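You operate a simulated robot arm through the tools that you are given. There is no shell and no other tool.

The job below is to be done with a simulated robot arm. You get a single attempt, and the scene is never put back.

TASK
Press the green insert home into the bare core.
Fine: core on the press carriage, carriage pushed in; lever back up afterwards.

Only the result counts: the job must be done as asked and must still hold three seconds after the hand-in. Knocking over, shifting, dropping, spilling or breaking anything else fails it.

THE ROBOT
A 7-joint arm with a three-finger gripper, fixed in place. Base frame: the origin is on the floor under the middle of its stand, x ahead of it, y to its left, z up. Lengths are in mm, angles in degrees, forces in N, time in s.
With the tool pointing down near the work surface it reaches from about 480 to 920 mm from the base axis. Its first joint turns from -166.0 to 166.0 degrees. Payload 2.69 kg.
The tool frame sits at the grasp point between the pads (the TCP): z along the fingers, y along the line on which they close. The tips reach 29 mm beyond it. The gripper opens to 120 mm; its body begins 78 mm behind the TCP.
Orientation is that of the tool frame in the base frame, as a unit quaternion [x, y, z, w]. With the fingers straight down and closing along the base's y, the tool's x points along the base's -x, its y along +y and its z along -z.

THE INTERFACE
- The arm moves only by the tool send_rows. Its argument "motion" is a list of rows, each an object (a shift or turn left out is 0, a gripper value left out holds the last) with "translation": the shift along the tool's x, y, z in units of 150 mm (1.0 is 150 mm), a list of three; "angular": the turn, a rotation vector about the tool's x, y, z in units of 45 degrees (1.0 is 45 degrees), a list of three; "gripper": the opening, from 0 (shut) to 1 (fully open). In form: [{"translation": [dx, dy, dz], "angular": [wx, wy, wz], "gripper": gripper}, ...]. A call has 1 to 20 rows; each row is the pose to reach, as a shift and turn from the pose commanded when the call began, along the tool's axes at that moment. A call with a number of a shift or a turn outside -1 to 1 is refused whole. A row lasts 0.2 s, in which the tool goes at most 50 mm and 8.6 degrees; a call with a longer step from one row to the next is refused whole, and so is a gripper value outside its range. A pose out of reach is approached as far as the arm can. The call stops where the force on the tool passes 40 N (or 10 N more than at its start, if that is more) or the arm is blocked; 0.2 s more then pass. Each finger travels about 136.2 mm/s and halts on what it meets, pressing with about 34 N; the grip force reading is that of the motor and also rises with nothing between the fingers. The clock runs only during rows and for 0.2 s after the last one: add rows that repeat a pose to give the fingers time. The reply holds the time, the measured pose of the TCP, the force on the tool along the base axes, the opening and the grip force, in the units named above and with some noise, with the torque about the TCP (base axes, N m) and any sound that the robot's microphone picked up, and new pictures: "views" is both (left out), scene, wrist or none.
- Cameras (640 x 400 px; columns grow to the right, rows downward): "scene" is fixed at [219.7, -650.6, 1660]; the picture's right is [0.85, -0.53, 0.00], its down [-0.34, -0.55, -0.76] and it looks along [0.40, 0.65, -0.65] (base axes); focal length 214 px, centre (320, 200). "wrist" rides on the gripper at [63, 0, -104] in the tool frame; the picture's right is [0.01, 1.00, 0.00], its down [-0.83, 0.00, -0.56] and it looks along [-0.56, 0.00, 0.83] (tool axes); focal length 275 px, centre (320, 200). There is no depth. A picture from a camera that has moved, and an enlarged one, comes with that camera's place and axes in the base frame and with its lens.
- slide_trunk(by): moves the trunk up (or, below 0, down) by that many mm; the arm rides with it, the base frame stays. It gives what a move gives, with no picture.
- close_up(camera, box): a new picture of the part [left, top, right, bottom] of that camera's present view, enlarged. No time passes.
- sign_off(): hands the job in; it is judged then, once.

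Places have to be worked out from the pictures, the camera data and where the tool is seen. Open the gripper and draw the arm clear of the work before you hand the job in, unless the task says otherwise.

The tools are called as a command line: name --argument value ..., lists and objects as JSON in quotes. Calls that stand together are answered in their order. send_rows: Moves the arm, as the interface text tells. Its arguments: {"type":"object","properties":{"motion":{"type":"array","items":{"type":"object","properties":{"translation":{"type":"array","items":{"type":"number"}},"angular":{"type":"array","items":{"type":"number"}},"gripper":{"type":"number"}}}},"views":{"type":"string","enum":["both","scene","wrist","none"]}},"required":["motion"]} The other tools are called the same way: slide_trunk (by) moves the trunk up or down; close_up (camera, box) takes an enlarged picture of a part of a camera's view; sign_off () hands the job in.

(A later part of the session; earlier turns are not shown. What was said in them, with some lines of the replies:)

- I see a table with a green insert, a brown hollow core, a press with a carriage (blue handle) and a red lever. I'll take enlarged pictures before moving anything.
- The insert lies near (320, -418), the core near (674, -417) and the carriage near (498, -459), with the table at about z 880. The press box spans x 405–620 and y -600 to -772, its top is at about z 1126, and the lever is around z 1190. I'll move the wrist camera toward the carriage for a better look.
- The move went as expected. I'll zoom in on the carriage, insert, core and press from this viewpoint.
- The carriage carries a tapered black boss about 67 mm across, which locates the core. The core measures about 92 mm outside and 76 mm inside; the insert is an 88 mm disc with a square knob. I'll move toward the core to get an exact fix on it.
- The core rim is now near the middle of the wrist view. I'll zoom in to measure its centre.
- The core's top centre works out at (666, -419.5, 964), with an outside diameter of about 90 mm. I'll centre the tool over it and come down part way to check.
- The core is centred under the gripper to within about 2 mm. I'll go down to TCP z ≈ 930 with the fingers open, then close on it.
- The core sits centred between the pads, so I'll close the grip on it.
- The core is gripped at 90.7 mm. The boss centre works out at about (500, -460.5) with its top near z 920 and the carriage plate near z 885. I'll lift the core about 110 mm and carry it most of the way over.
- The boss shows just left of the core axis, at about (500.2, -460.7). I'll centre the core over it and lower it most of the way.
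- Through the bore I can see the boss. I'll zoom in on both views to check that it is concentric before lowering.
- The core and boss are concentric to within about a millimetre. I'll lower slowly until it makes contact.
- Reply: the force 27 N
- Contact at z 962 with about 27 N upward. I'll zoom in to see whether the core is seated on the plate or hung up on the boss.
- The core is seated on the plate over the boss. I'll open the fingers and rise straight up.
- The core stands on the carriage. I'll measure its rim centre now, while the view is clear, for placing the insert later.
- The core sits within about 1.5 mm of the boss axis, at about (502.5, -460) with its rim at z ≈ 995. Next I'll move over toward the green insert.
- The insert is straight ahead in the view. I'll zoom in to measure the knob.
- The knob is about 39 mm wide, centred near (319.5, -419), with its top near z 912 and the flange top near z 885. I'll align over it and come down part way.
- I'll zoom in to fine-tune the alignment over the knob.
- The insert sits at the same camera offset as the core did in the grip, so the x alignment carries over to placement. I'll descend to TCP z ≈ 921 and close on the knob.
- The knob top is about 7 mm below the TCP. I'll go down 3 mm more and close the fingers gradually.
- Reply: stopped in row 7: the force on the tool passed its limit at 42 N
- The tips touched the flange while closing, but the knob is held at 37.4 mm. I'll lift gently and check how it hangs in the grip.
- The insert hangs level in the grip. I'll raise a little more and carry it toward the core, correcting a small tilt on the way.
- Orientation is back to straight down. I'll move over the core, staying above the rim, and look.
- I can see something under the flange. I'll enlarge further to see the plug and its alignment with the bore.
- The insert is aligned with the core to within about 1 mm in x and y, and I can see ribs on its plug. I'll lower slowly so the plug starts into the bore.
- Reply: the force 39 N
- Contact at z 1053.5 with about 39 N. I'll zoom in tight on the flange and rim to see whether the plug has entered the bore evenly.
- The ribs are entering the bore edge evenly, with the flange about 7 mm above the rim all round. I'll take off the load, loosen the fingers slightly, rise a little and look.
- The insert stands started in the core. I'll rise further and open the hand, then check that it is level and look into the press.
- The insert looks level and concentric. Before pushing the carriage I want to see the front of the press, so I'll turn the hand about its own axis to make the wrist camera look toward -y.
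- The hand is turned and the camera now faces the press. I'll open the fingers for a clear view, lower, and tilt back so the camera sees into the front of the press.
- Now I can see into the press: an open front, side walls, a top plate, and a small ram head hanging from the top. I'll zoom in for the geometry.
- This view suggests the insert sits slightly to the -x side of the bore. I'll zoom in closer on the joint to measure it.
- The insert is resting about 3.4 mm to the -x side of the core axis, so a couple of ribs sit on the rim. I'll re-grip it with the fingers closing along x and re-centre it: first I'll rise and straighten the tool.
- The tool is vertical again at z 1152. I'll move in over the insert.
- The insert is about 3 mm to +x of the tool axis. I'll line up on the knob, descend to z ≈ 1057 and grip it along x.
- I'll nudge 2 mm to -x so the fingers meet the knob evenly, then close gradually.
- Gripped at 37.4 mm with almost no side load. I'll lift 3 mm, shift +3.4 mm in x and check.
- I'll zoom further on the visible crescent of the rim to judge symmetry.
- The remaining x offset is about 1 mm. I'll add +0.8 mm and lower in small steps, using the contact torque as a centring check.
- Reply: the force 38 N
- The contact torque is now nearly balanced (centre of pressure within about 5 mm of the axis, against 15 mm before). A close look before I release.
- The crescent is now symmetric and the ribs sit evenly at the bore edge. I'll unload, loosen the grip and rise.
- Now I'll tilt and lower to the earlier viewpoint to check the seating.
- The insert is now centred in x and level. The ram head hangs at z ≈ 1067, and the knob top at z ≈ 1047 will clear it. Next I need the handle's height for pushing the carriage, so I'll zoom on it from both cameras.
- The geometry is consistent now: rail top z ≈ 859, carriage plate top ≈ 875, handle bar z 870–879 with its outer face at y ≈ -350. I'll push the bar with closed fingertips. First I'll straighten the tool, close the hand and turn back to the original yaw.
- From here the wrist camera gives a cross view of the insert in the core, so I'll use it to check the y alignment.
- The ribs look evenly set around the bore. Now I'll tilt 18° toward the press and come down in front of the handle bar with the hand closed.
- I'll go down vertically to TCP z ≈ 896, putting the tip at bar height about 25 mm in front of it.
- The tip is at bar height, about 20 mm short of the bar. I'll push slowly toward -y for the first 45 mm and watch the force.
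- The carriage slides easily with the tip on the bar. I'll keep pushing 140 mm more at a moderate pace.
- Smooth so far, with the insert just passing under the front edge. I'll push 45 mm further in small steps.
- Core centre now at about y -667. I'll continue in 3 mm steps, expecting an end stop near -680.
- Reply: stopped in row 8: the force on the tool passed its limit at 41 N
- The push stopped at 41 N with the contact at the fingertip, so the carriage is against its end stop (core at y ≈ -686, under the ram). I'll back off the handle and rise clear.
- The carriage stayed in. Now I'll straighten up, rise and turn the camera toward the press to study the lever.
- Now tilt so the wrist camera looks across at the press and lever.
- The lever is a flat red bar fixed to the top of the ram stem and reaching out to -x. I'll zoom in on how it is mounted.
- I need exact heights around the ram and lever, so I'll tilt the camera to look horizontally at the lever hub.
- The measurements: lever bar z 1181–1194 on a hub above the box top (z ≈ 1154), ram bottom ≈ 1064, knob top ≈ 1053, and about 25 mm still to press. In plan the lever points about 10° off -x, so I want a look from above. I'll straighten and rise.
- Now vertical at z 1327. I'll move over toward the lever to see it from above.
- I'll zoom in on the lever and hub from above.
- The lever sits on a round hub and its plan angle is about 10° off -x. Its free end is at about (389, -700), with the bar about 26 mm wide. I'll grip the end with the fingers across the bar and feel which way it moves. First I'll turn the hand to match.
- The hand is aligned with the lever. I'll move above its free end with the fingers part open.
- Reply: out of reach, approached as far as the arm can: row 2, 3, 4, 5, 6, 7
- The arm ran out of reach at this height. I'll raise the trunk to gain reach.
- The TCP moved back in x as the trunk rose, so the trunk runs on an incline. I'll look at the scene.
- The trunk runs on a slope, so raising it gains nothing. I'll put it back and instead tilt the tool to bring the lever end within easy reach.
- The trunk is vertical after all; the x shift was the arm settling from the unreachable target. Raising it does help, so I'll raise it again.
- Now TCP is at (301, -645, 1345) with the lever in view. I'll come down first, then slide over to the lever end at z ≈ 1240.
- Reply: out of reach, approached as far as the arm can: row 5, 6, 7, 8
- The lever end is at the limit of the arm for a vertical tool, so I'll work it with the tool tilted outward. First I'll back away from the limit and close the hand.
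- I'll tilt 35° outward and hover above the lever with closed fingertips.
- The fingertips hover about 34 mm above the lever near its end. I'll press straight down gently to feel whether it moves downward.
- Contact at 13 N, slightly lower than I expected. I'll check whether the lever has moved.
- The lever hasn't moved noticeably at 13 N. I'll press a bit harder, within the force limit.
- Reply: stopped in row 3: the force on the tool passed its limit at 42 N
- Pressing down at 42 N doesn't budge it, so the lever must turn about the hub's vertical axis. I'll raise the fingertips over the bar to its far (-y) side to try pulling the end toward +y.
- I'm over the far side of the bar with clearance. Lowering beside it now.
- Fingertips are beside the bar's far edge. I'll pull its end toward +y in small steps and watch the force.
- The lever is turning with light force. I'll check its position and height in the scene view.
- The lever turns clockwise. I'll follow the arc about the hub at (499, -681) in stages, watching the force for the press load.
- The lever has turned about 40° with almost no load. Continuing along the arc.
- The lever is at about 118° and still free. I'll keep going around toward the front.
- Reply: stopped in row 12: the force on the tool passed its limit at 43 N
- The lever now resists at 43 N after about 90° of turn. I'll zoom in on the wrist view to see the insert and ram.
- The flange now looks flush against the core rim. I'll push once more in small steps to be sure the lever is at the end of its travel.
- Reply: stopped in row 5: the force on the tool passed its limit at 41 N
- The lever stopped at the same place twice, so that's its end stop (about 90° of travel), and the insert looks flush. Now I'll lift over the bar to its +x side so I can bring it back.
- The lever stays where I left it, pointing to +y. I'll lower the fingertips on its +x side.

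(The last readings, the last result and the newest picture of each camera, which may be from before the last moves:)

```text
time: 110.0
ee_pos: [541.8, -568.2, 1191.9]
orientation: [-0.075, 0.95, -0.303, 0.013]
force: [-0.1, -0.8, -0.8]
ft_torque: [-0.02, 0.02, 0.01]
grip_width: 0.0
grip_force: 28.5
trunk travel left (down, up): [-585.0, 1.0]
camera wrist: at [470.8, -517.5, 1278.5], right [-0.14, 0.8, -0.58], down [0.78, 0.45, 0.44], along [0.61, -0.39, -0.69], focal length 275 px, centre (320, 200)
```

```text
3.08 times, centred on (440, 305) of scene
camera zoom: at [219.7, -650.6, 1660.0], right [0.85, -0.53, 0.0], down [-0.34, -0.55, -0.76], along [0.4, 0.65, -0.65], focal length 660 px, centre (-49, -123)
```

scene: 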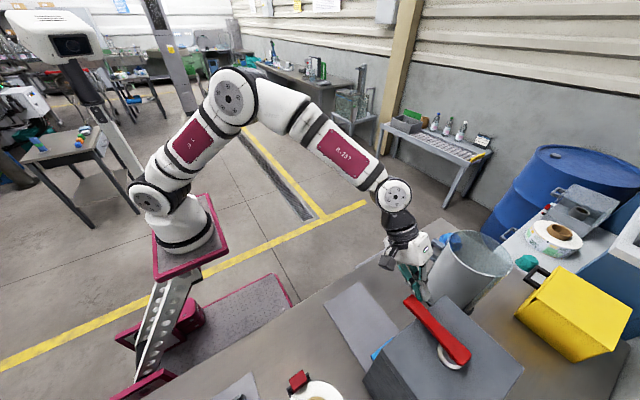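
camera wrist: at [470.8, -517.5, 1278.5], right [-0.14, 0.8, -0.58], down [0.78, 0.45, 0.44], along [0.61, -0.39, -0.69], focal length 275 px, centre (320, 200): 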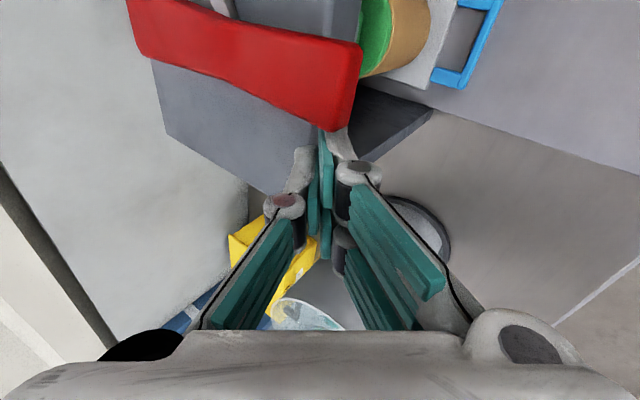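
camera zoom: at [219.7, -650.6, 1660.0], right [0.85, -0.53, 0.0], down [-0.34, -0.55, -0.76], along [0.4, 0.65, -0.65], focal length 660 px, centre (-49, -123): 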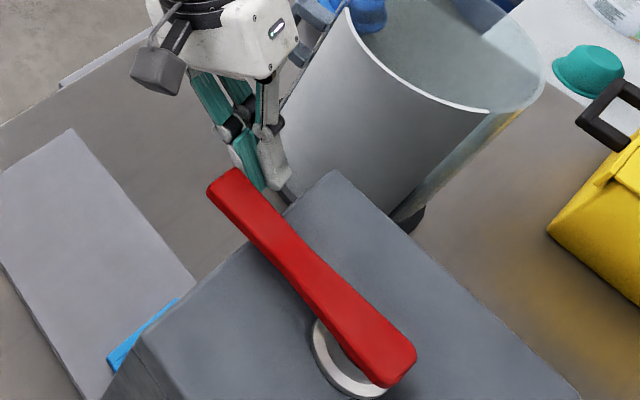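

The fingertips are beside the lever at the right height. I'll push it back along the arc toward -x.

send_rows --motion '[{"translation": [0.04, 0.003, -0.002]}, {"translation": [0.08, 0.005, -0.004]}, {"translation": [0.12, 0.008, -0.006]}, {"translation": [0.155, 0.011, -0.008]}, {"translation": [0.19, 0.013, -0.01]}, {"translation": [0.225, 0.015, -0.011]}, {"translation": [0.26, 0.018, -0.013]}, {"translation": [0.295, 0.02, -0.015]}, {"translation": [0.32, 0.022, -0.016]}, {"translation": [0.345, 0.023, -0.017]}, {"translation": [0.376, 0.02, -0.014]}, {"translation": [0.407, 0.017, -0.011]}, {"translation": [0.438, 0.013, -0.009]}, {"translation": [0.469, 0.01, -0.006]}, {"translation": [0.5, 0.006, -0.004]}, {"translation": [0.532, 0.003, -0.001]}, {"translation": [0.564, -0.001, 0.002]}, {"translation": [0.595, -0.005, 0.004]}, {"translation": [0.595, -0.005, 0.004]}]' --views "both"

close_up --camera "scene" --box '[360, 270, 500, 400]'

```text
time: 114.0
ee_pos: [453.3, -582.7, 1194.3]
orientation: [-0.076, 0.95, -0.303, 0.014]
force: [0.3, -0.8, -0.6]
ft_torque: [0.03, -0.05, -0.01]
grip_width: 0.0
grip_force: 28.7
trunk travel left (down, up): [-585.0, 1.0]
camera wrist: at [383.0, -531.4, 1280.7], right [-0.14, 0.8, -0.58], down [0.78, 0.45, 0.44], along [0.61, -0.39, -0.69], focal length 275 px, centre (320, 200)
```

scene: 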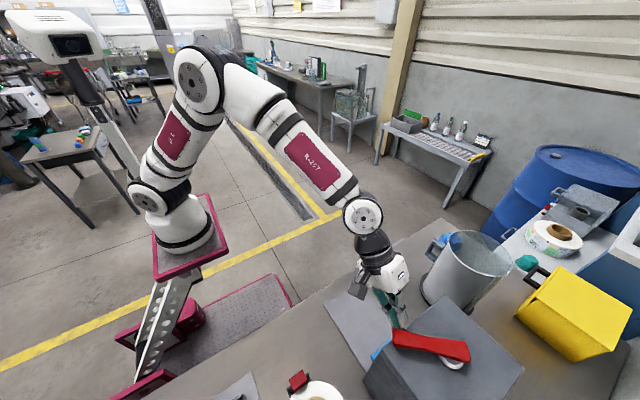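
wrist: 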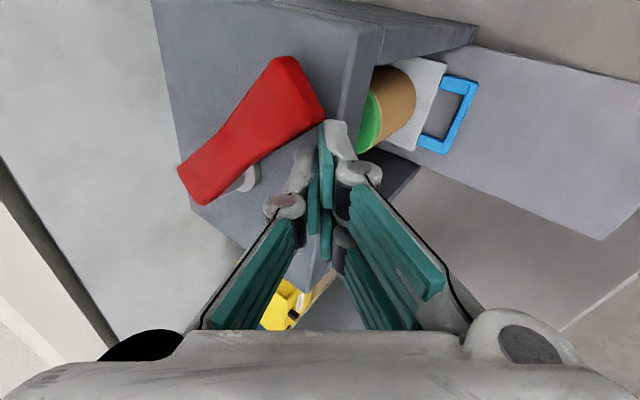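

```text
3.08 times, centred on (430, 335) of scene
camera zoom: at [219.7, -650.6, 1660.0], right [0.85, -0.53, 0.0], down [-0.34, -0.55, -0.76], along [0.4, 0.65, -0.65], focal length 660 px, centre (-18, -215)
```

zoom: 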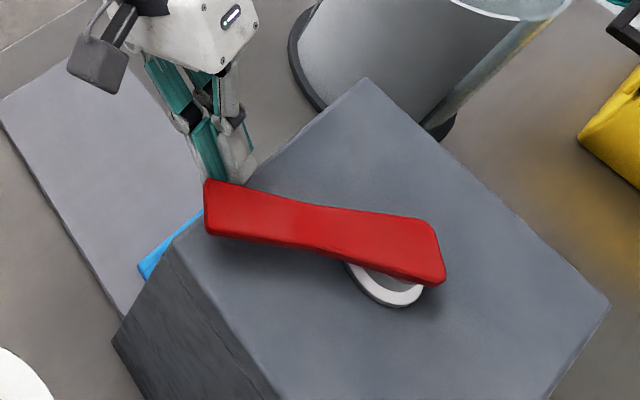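

The lever is back to about 140°. From this angle I can check the insert again.

close_up --camera "wrist" --box '[330, 40, 490, 170]'

```text
3.08 times, centred on (410, 105) of wrist
camera zoom: at [383.0, -531.4, 1280.7], right [-0.14, 0.8, -0.58], down [0.78, 0.45, 0.44], along [0.61, -0.39, -0.69], focal length 847 px, centre (43, 492)
```

zoom: 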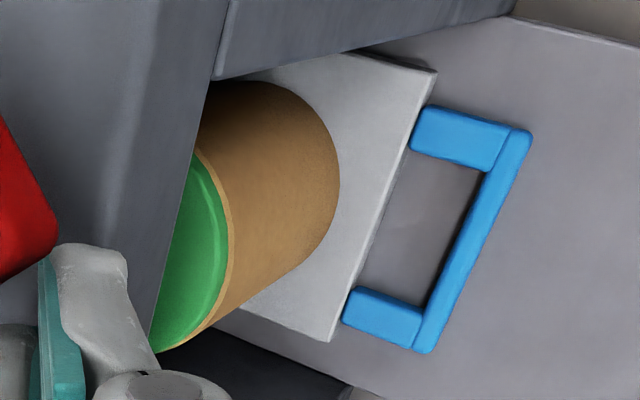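

The flange sits flush on the core rim. I'll keep returning the lever along the arc.

send_rows --motion '[{"translation": [0.03, -0.015, 0.01]}, {"translation": [0.06, -0.03, 0.021]}, {"translation": [0.09, -0.045, 0.032]}, {"translation": [0.121, -0.06, 0.042]}, {"translation": [0.152, -0.076, 0.053]}, {"translation": [0.183, -0.091, 0.064]}, {"translation": [0.214, -0.107, 0.075]}, {"translation": [0.233, -0.126, 0.089]}, {"translation": [0.252, -0.146, 0.103]}, {"translation": [0.27, -0.165, 0.117]}, {"translation": [0.289, -0.185, 0.131]}, {"translation": [0.308, -0.204, 0.145]}, {"translation": [0.326, -0.224, 0.159]}, {"translation": [0.345, -0.243, 0.173]}, {"translation": [0.363, -0.262, 0.186]}, {"translation": [0.363, -0.262, 0.186]}]' --views "both"

close_up --camera "scene" --box '[360, 270, 500, 400]'

```text
time: 117.4
ee_pos: [408.1, -638.2, 1196.1]
orientation: [-0.075, 0.95, -0.302, 0.015]
force: [2.9, -0.3, -6.1]
ft_torque: [0.12, -0.05, 0.05]
grip_width: 0.0
grip_force: 28.8
trunk travel left (down, up): [-585.0, 1.0]
camera wrist: at [337.3, -586.9, 1281.3], right [-0.14, 0.81, -0.58], down [0.78, 0.45, 0.44], along [0.61, -0.39, -0.69], focal length 275 px, centre (320, 200)
```

scene: 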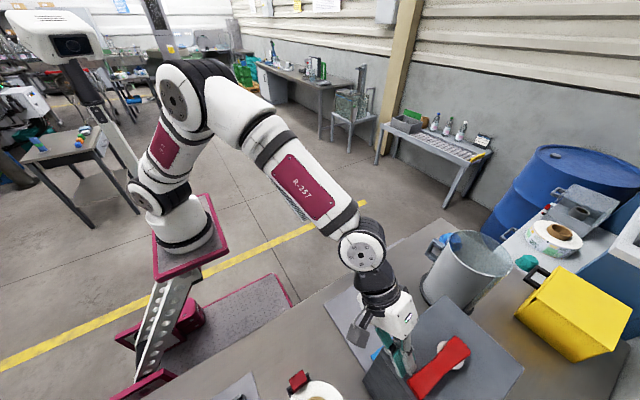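
wrist: 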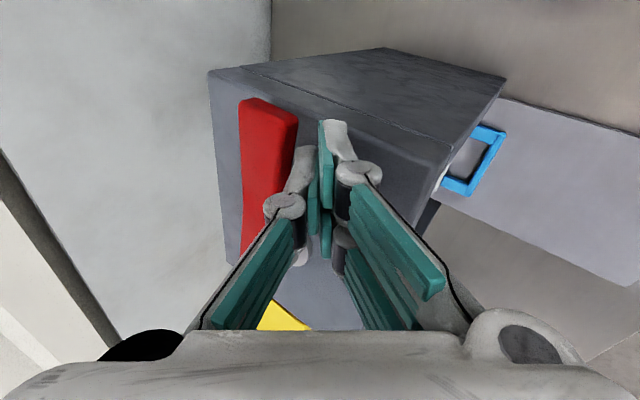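

```text
3.08 times, centred on (430, 335) of scene
camera zoom: at [219.7, -650.6, 1660.0], right [0.85, -0.53, 0.0], down [-0.34, -0.55, -0.76], along [0.4, 0.65, -0.65], focal length 660 px, centre (-18, -215)
```

zoom: 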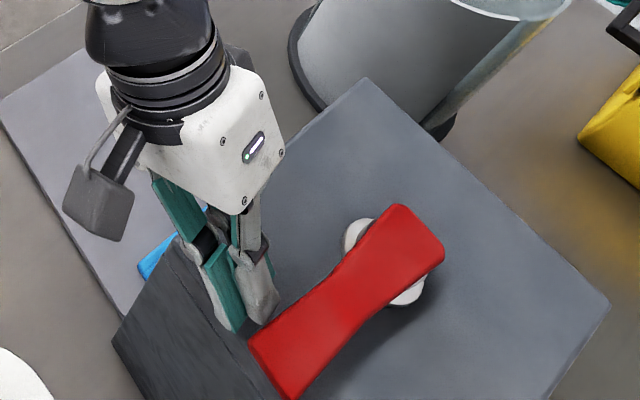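

The lever is nearly home at about 182°. I'll push the last bit in small steps until it reaches its stop.

send_rows --motion '[{"translation": [0.008, -0.0145, 0.0103]}, {"translation": [0.016, -0.029, 0.0207]}, {"translation": [0.025, -0.0435, 0.031]}, {"translation": [0.033, -0.058, 0.0413]}, {"translation": [0.041, -0.0725, 0.0517]}, {"translation": [0.049, -0.087, 0.062]}, {"translation": [0.054, -0.101, 0.072]}, {"translation": [0.059, -0.115, 0.082]}, {"translation": [0.064, -0.129, 0.092]}, {"translation": [0.066, -0.144, 0.102]}, {"translation": [0.068, -0.158, 0.112]}, {"translation": [0.07, -0.173, 0.122]}]' --views "both"

close_up --camera "scene" --box '[360, 270, 500, 400]'

```text
time: 119.5
ee_pos: [401.8, -659.0, 1193.8]
orientation: [-0.077, 0.951, -0.299, 0.014]
force: [-7.3, 23.3, 7.0]
ft_torque: [0.11, -0.09, 0.09]
grip_width: 0.0
grip_force: 28.9
trunk travel left (down, up): [-585.0, 1.0]
stopped in row 10: the force on the tool passed its limit at 43 N (the readings are from after the stop); the commanded pose is now the measured one
camera wrist: at [332.3, -609.7, 1280.9], right [-0.14, 0.81, -0.57], down [0.78, 0.45, 0.44], along [0.61, -0.38, -0.69], focal length 275 px, centre (320, 200)
```

scene: 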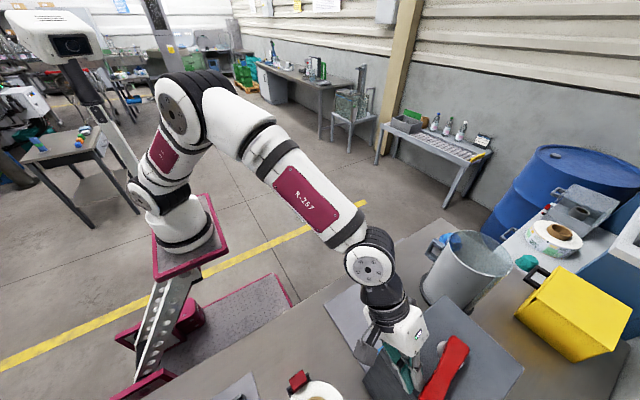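
wrist: 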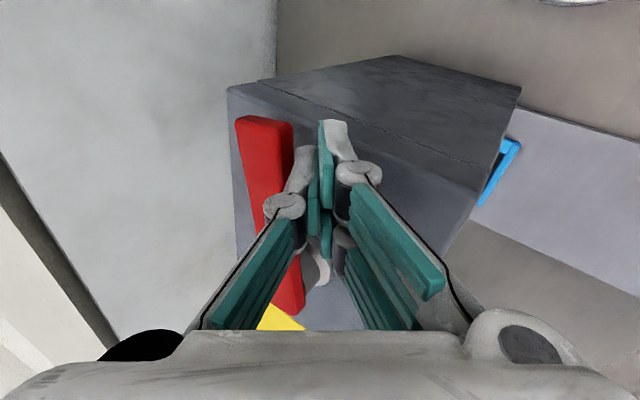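

```text
3.08 times, centred on (430, 335) of scene
camera zoom: at [219.7, -650.6, 1660.0], right [0.85, -0.53, 0.0], down [-0.34, -0.55, -0.76], along [0.4, 0.65, -0.65], focal length 660 px, centre (-18, -215)
```

zoom: 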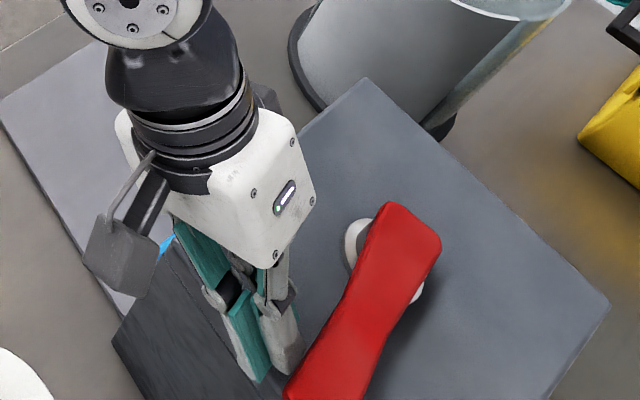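

The lever is back against its start stop. I'll back off, rise clear, and then look at the result from the front.

send_rows --motion '[{"translation": [-0.01, 0.05, -0.036]}, {"translation": [-0.02, 0.107, -0.076]}, {"translation": [-0.03, 0.06, -0.25]}, {"translation": [-0.041, -0.016, -0.479]}, {"translation": [-0.1, 0.15, -0.6]}, {"translation": [-0.15, 0.35, -0.74]}, {"translation": [-0.2, 0.55, -0.88]}, {"translation": [-0.25, 0.75, -1.0]}, {"translation": [-0.25, 0.75, -1.0]}]' --views "both"

close_up --camera "scene" --box '[360, 290, 500, 400]'

```text
time: 121.5
ee_pos: [414.2, -481.5, 1252.4]
orientation: [-0.077, 0.951, -0.3, 0.014]
force: [-0.4, 0.6, 0.1]
ft_torque: [0.03, -0.01, 0.02]
grip_width: 0.1
grip_force: 28.9
trunk travel left (down, up): [-585.0, 1.0]
camera wrist: at [343.4, -431.0, 1339.7], right [-0.14, 0.81, -0.57], down [0.78, 0.45, 0.44], along [0.61, -0.39, -0.69], focal length 275 px, centre (320, 200)
```

scene: 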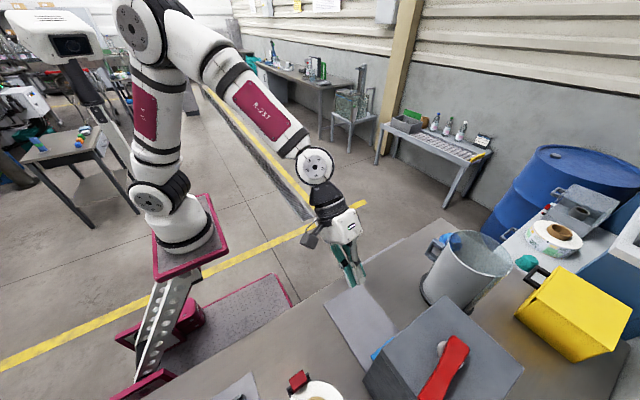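
wrist: 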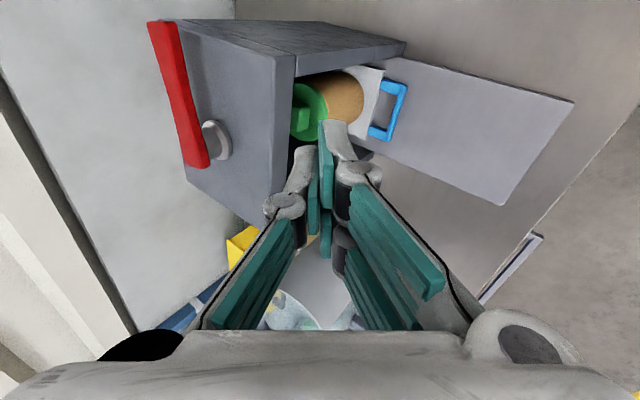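

```text
3.64 times, centred on (430, 345) of scene
camera zoom: at [219.7, -650.6, 1660.0], right [0.85, -0.53, 0.0], down [-0.34, -0.55, -0.76], along [0.4, 0.65, -0.65], focal length 780 px, centre (-80, -327)
```

zoom: 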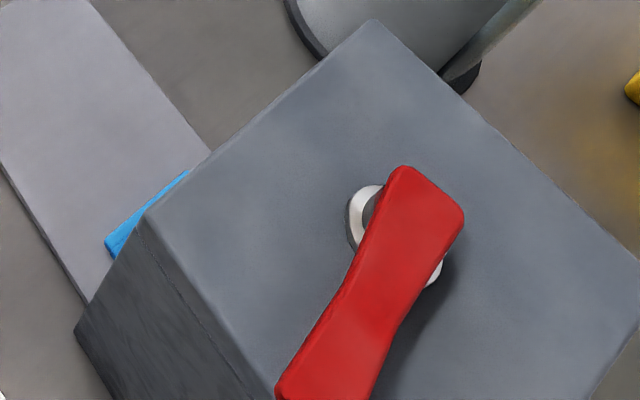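

The lever looks just as it did at the start. I'll zoom in on the core and insert inside the press.

close_up --camera "wrist" --box '[270, 40, 430, 160]'

```text
3.33 times, centred on (350, 100) of wrist
camera zoom: at [343.4, -431.0, 1339.7], right [-0.14, 0.81, -0.57], down [0.78, 0.45, 0.44], along [0.61, -0.39, -0.69], focal length 918 px, centre (220, 533)
```

zoom: 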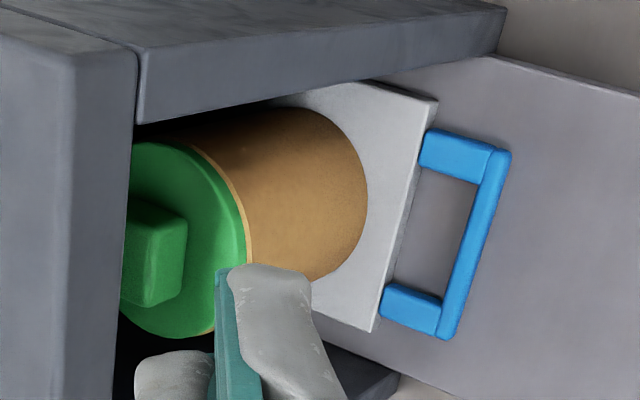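

It looks flush. For certainty I'll take a level front view: straighten up, turn the hand and open the fingers.

send_rows --motion '[{"translation": [-0.06, 0.06, -0.04], "angular": [-0.16, 0, 0], "gripper": 1.0}, {"translation": [-0.13, 0.12, -0.08], "angular": [-0.32, 0, 0]}, {"translation": [-0.19, 0.17, -0.12], "angular": [-0.48, 0, 0]}, {"translation": [-0.26, 0.23, -0.16], "angular": [-0.64, 0, 0]}, {"translation": [-0.325, 0.289, -0.2], "angular": [-0.78, 0, 0]}, {"translation": [-0.325, 0.289, -0.2], "angular": [-0.78, 0, 0]}]' --views "none"

send_rows --motion '[{"angular": [0, 0, 0.18]}, {"angular": [0, 0, 0.36]}, {"angular": [0, 0, 0.54]}, {"angular": [0, 0, 0.72]}, {"angular": [0, 0, 0.9]}, {"angular": [0, 0, 1.0]}, {"angular": [0, 0, 1.0]}]' --views "none"

send_rows --motion '[{"angular": [0, 0, 0.18]}, {"angular": [0, 0, 0.36]}, {"angular": [0, 0, 0.54]}, {"angular": [0, 0, 0.72]}, {"angular": [0, 0, 0.9]}, {"angular": [0, 0, 1.0]}, {"angular": [0, 0, 1.0]}]' --views "none"

```text
time: 122.9
ee_pos: [453.5, -420.2, 1249.6]
orientation: [-0.076, 0.997, 0.001, -0.009]
force: [0.5, -0.9, -0.5]
ft_torque: [0.0, -0.02, -0.01]
grip_width: 120.0
grip_force: 0.1
trunk travel left (down, up): [-585.0, 1.0]
```

```text
time: 124.5
ee_pos: [454.8, -420.4, 1250.0]
orientation: [0.312, 0.95, -0.003, -0.009]
force: [0.4, -0.4, 0.8]
ft_torque: [0.0, 0.01, -0.04]
grip_width: 120.2
grip_force: 0.1
trunk travel left (down, up): [-585.0, 1.0]
```

```text
time: 126.1
ee_pos: [454.9, -421.2, 1250.7]
orientation: [0.652, 0.758, -0.006, -0.007]
force: [0.1, 0.1, 0.1]
ft_torque: [0.05, -0.01, 0.0]
grip_width: 120.0
grip_force: 0.1
trunk travel left (down, up): [-585.0, 1.0]
```

Final few degrees of yaw while descending in front of the press.

send_rows --motion '[{"translation": [0.02, 0.06, 0.2], "angular": [0, 0, 0.1]}, {"translation": [0.05, 0.12, 0.45], "angular": [0, 0, 0.195]}, {"translation": [0.08, 0.2, 0.7], "angular": [0, 0, 0.195]}, {"translation": [0.095, 0.25, 0.867], "angular": [0, 0, 0.195]}, {"translation": [0.095, 0.25, 0.867], "angular": [0, 0, 0.195]}]' --views "none"

send_rows --motion '[{"translation": [0.05, 0, 0], "angular": [0, -0.18, 0]}, {"translation": [0.1, 0, 0], "angular": [0, -0.36, 0]}, {"translation": [0.15, 0, 0], "angular": [0, -0.54, 0]}, {"translation": [0.2, 0, 0], "angular": [0, -0.72, 0]}, {"translation": [0.2, 0, 0], "angular": [0, -0.9, 0]}, {"translation": [0.2, 0, 0], "angular": [0, -0.9, 0]}]' --views "both"

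close_up --camera "wrist" --box '[220, 60, 420, 240]'

```text
time: 127.3
ee_pos: [487.3, -401.1, 1118.7]
orientation: [0.706, 0.708, -0.007, -0.007]
force: [0.0, 0.3, 0.2]
ft_torque: [0.01, 0.01, 0.02]
grip_width: 120.0
grip_force: 0.1
trunk travel left (down, up): [-585.0, 1.0]
```

```text
time: 128.7
ee_pos: [487.1, -371.5, 1119.3]
orientation: [0.661, 0.665, -0.252, 0.239]
force: [-0.1, -0.1, -0.1]
ft_torque: [0.0, 0.03, -0.04]
grip_width: 119.8
grip_force: 0.0
trunk travel left (down, up): [-585.0, 1.0]
camera wrist: at [485.9, -254.7, 1157.2], right [1.0, 0.0, -0.02], down [0.02, -0.27, 0.96], along [0.0, -0.96, -0.27], focal length 275 px, centre (320, 200)
```

scene: 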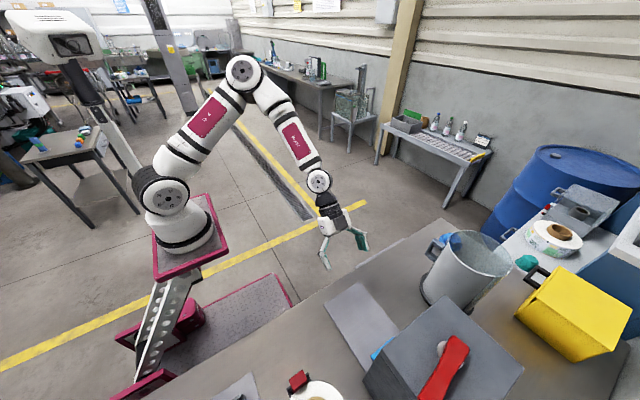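
wrist: 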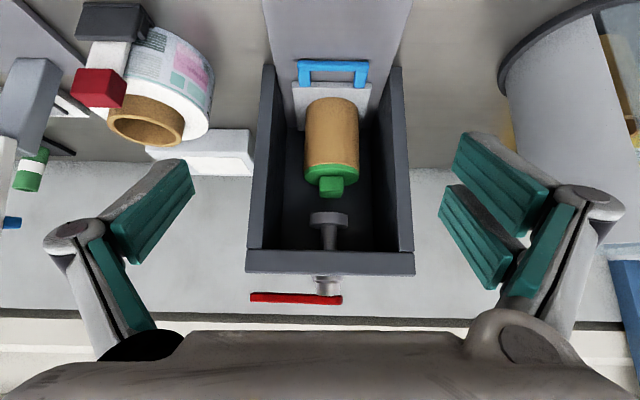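

```text
2.22 times, centred on (320, 150) of wrist
camera zoom: at [485.9, -254.7, 1157.2], right [1.0, 0.0, -0.02], down [0.02, -0.27, 0.96], along [0.0, -0.96, -0.27], focal length 612 px, centre (320, 311)
```

zoom: 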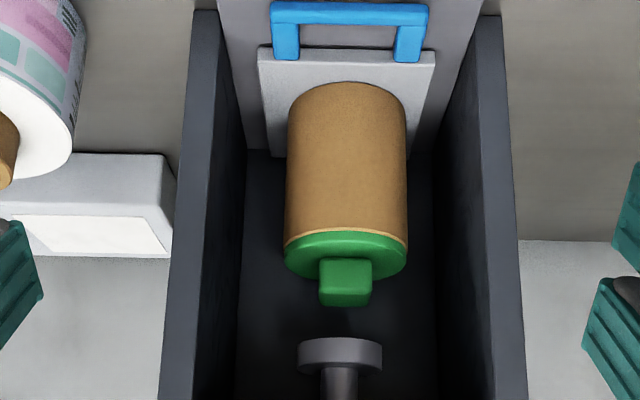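

Ram retracted, lever back, insert seated. I'll take one tight zoom on the joint to confirm it is flush all round.

close_up --camera "wrist" --box '[295, 140, 375, 205]'

close_up --camera "scene" --box '[260, 220, 540, 400]'

```text
6.15 times, centred on (335, 172) of wrist
camera zoom: at [485.9, -254.7, 1157.2], right [1.0, 0.0, -0.02], down [0.02, -0.27, 0.96], along [0.0, -0.96, -0.27], focal length 1694 px, centre (228, 369)
```

zoom: 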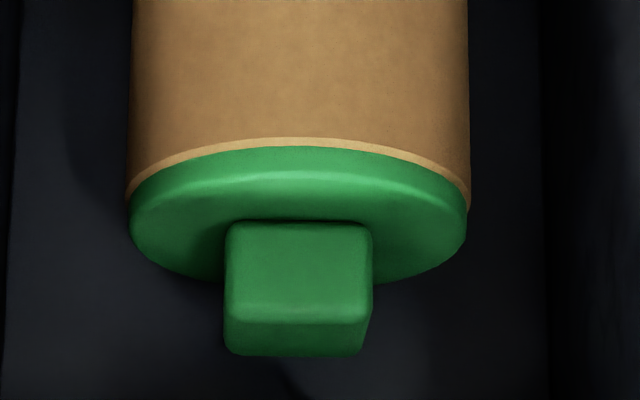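

```text
2.22 times, centred on (400, 310) of scene
camera zoom: at [219.7, -650.6, 1660.0], right [0.85, -0.53, 0.0], down [-0.34, -0.55, -0.76], along [0.4, 0.65, -0.65], focal length 477 px, centre (142, -44)
```

zoom: 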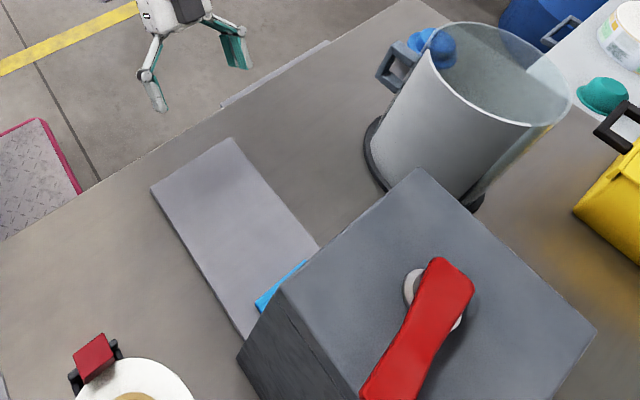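

The insert is flush all round on the core, the carriage is fully in, and the lever is back at its start position. I'll draw the open hand further back, clear of the work.

send_rows --motion '[{"translation": [-0.05, 0, -0.1], "angular": [0, 0.18, 0], "gripper": 1.0}, {"translation": [-0.1, 0, -0.25], "angular": [0, 0.36, 0]}, {"translation": [-0.15, 0, -0.4], "angular": [0, 0.54, 0]}, {"translation": [-0.2, 0, -0.55], "angular": [0, 0.72, 0]}, {"translation": [-0.25, 0, -0.7], "angular": [0, 0.9, 0]}, {"translation": [-0.25, 0, -0.8], "angular": [0, 0.9, 0]}, {"translation": [-0.25, 0, -0.8], "angular": [0, 0.9, 0]}]' --views "both"

```text
time: 130.3
ee_pos: [489.2, -323.7, 1236.9]
orientation: [0.708, 0.707, -0.007, -0.007]
force: [-1.2, -0.5, 0.3]
ft_torque: [-0.01, -0.03, -0.01]
grip_width: 119.8
grip_force: 0.0
trunk travel left (down, up): [-585.0, 1.0]
camera wrist: at [489.9, -259.8, 1340.4], right [1.0, 0.01, -0.02], down [0.01, -0.83, 0.56], along [-0.01, -0.56, -0.83], focal length 275 px, centre (320, 200)
```

scene: 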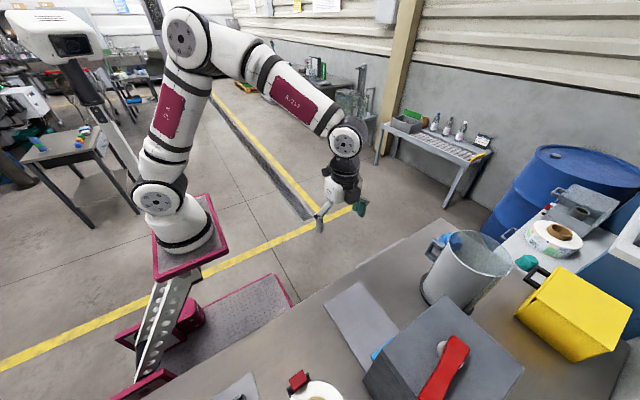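
wrist: 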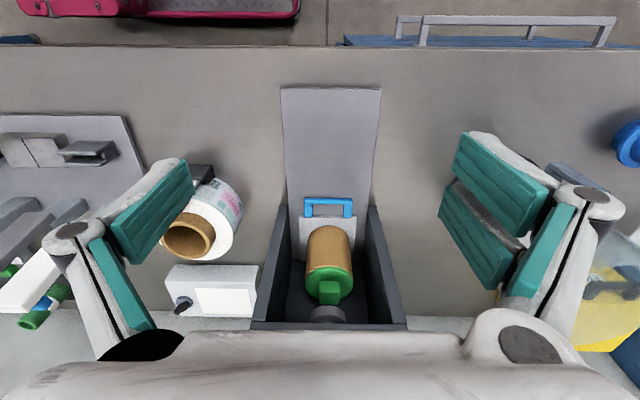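

The arm is clear with the gripper open. The insert is home in the core, the core is on the pushed-in carriage, the lever is back up, and nothing else was disturbed. I'm handing the job in.

sign_off

```text
The job is handed in.
```

The green insert is pressed home in the bare core, with its flange flush on the core's rim in the last close-up. The job is handed in; I haven't seen the judge's result.

- **Core and carriage:** the core stands on the press carriage over its locating boss. The carriage is pushed in to its end stop under the ram.
- **Lever:** it turned out to swing about a vertical axis rather than pull down. I turned it about 90° to its stop to press the insert. I then brought it back to its starting stop, and the ram lifted clear.
- **Re-centring:** the insert first sat about 3.4 mm off-centre. I re-gripped it and centred it on the core before pressing.
- **Surroundings:** I saw nothing else knocked, moved or damaged. The gripper is open and the arm is drawn clear. I left the trunk 85 mm higher than it started.
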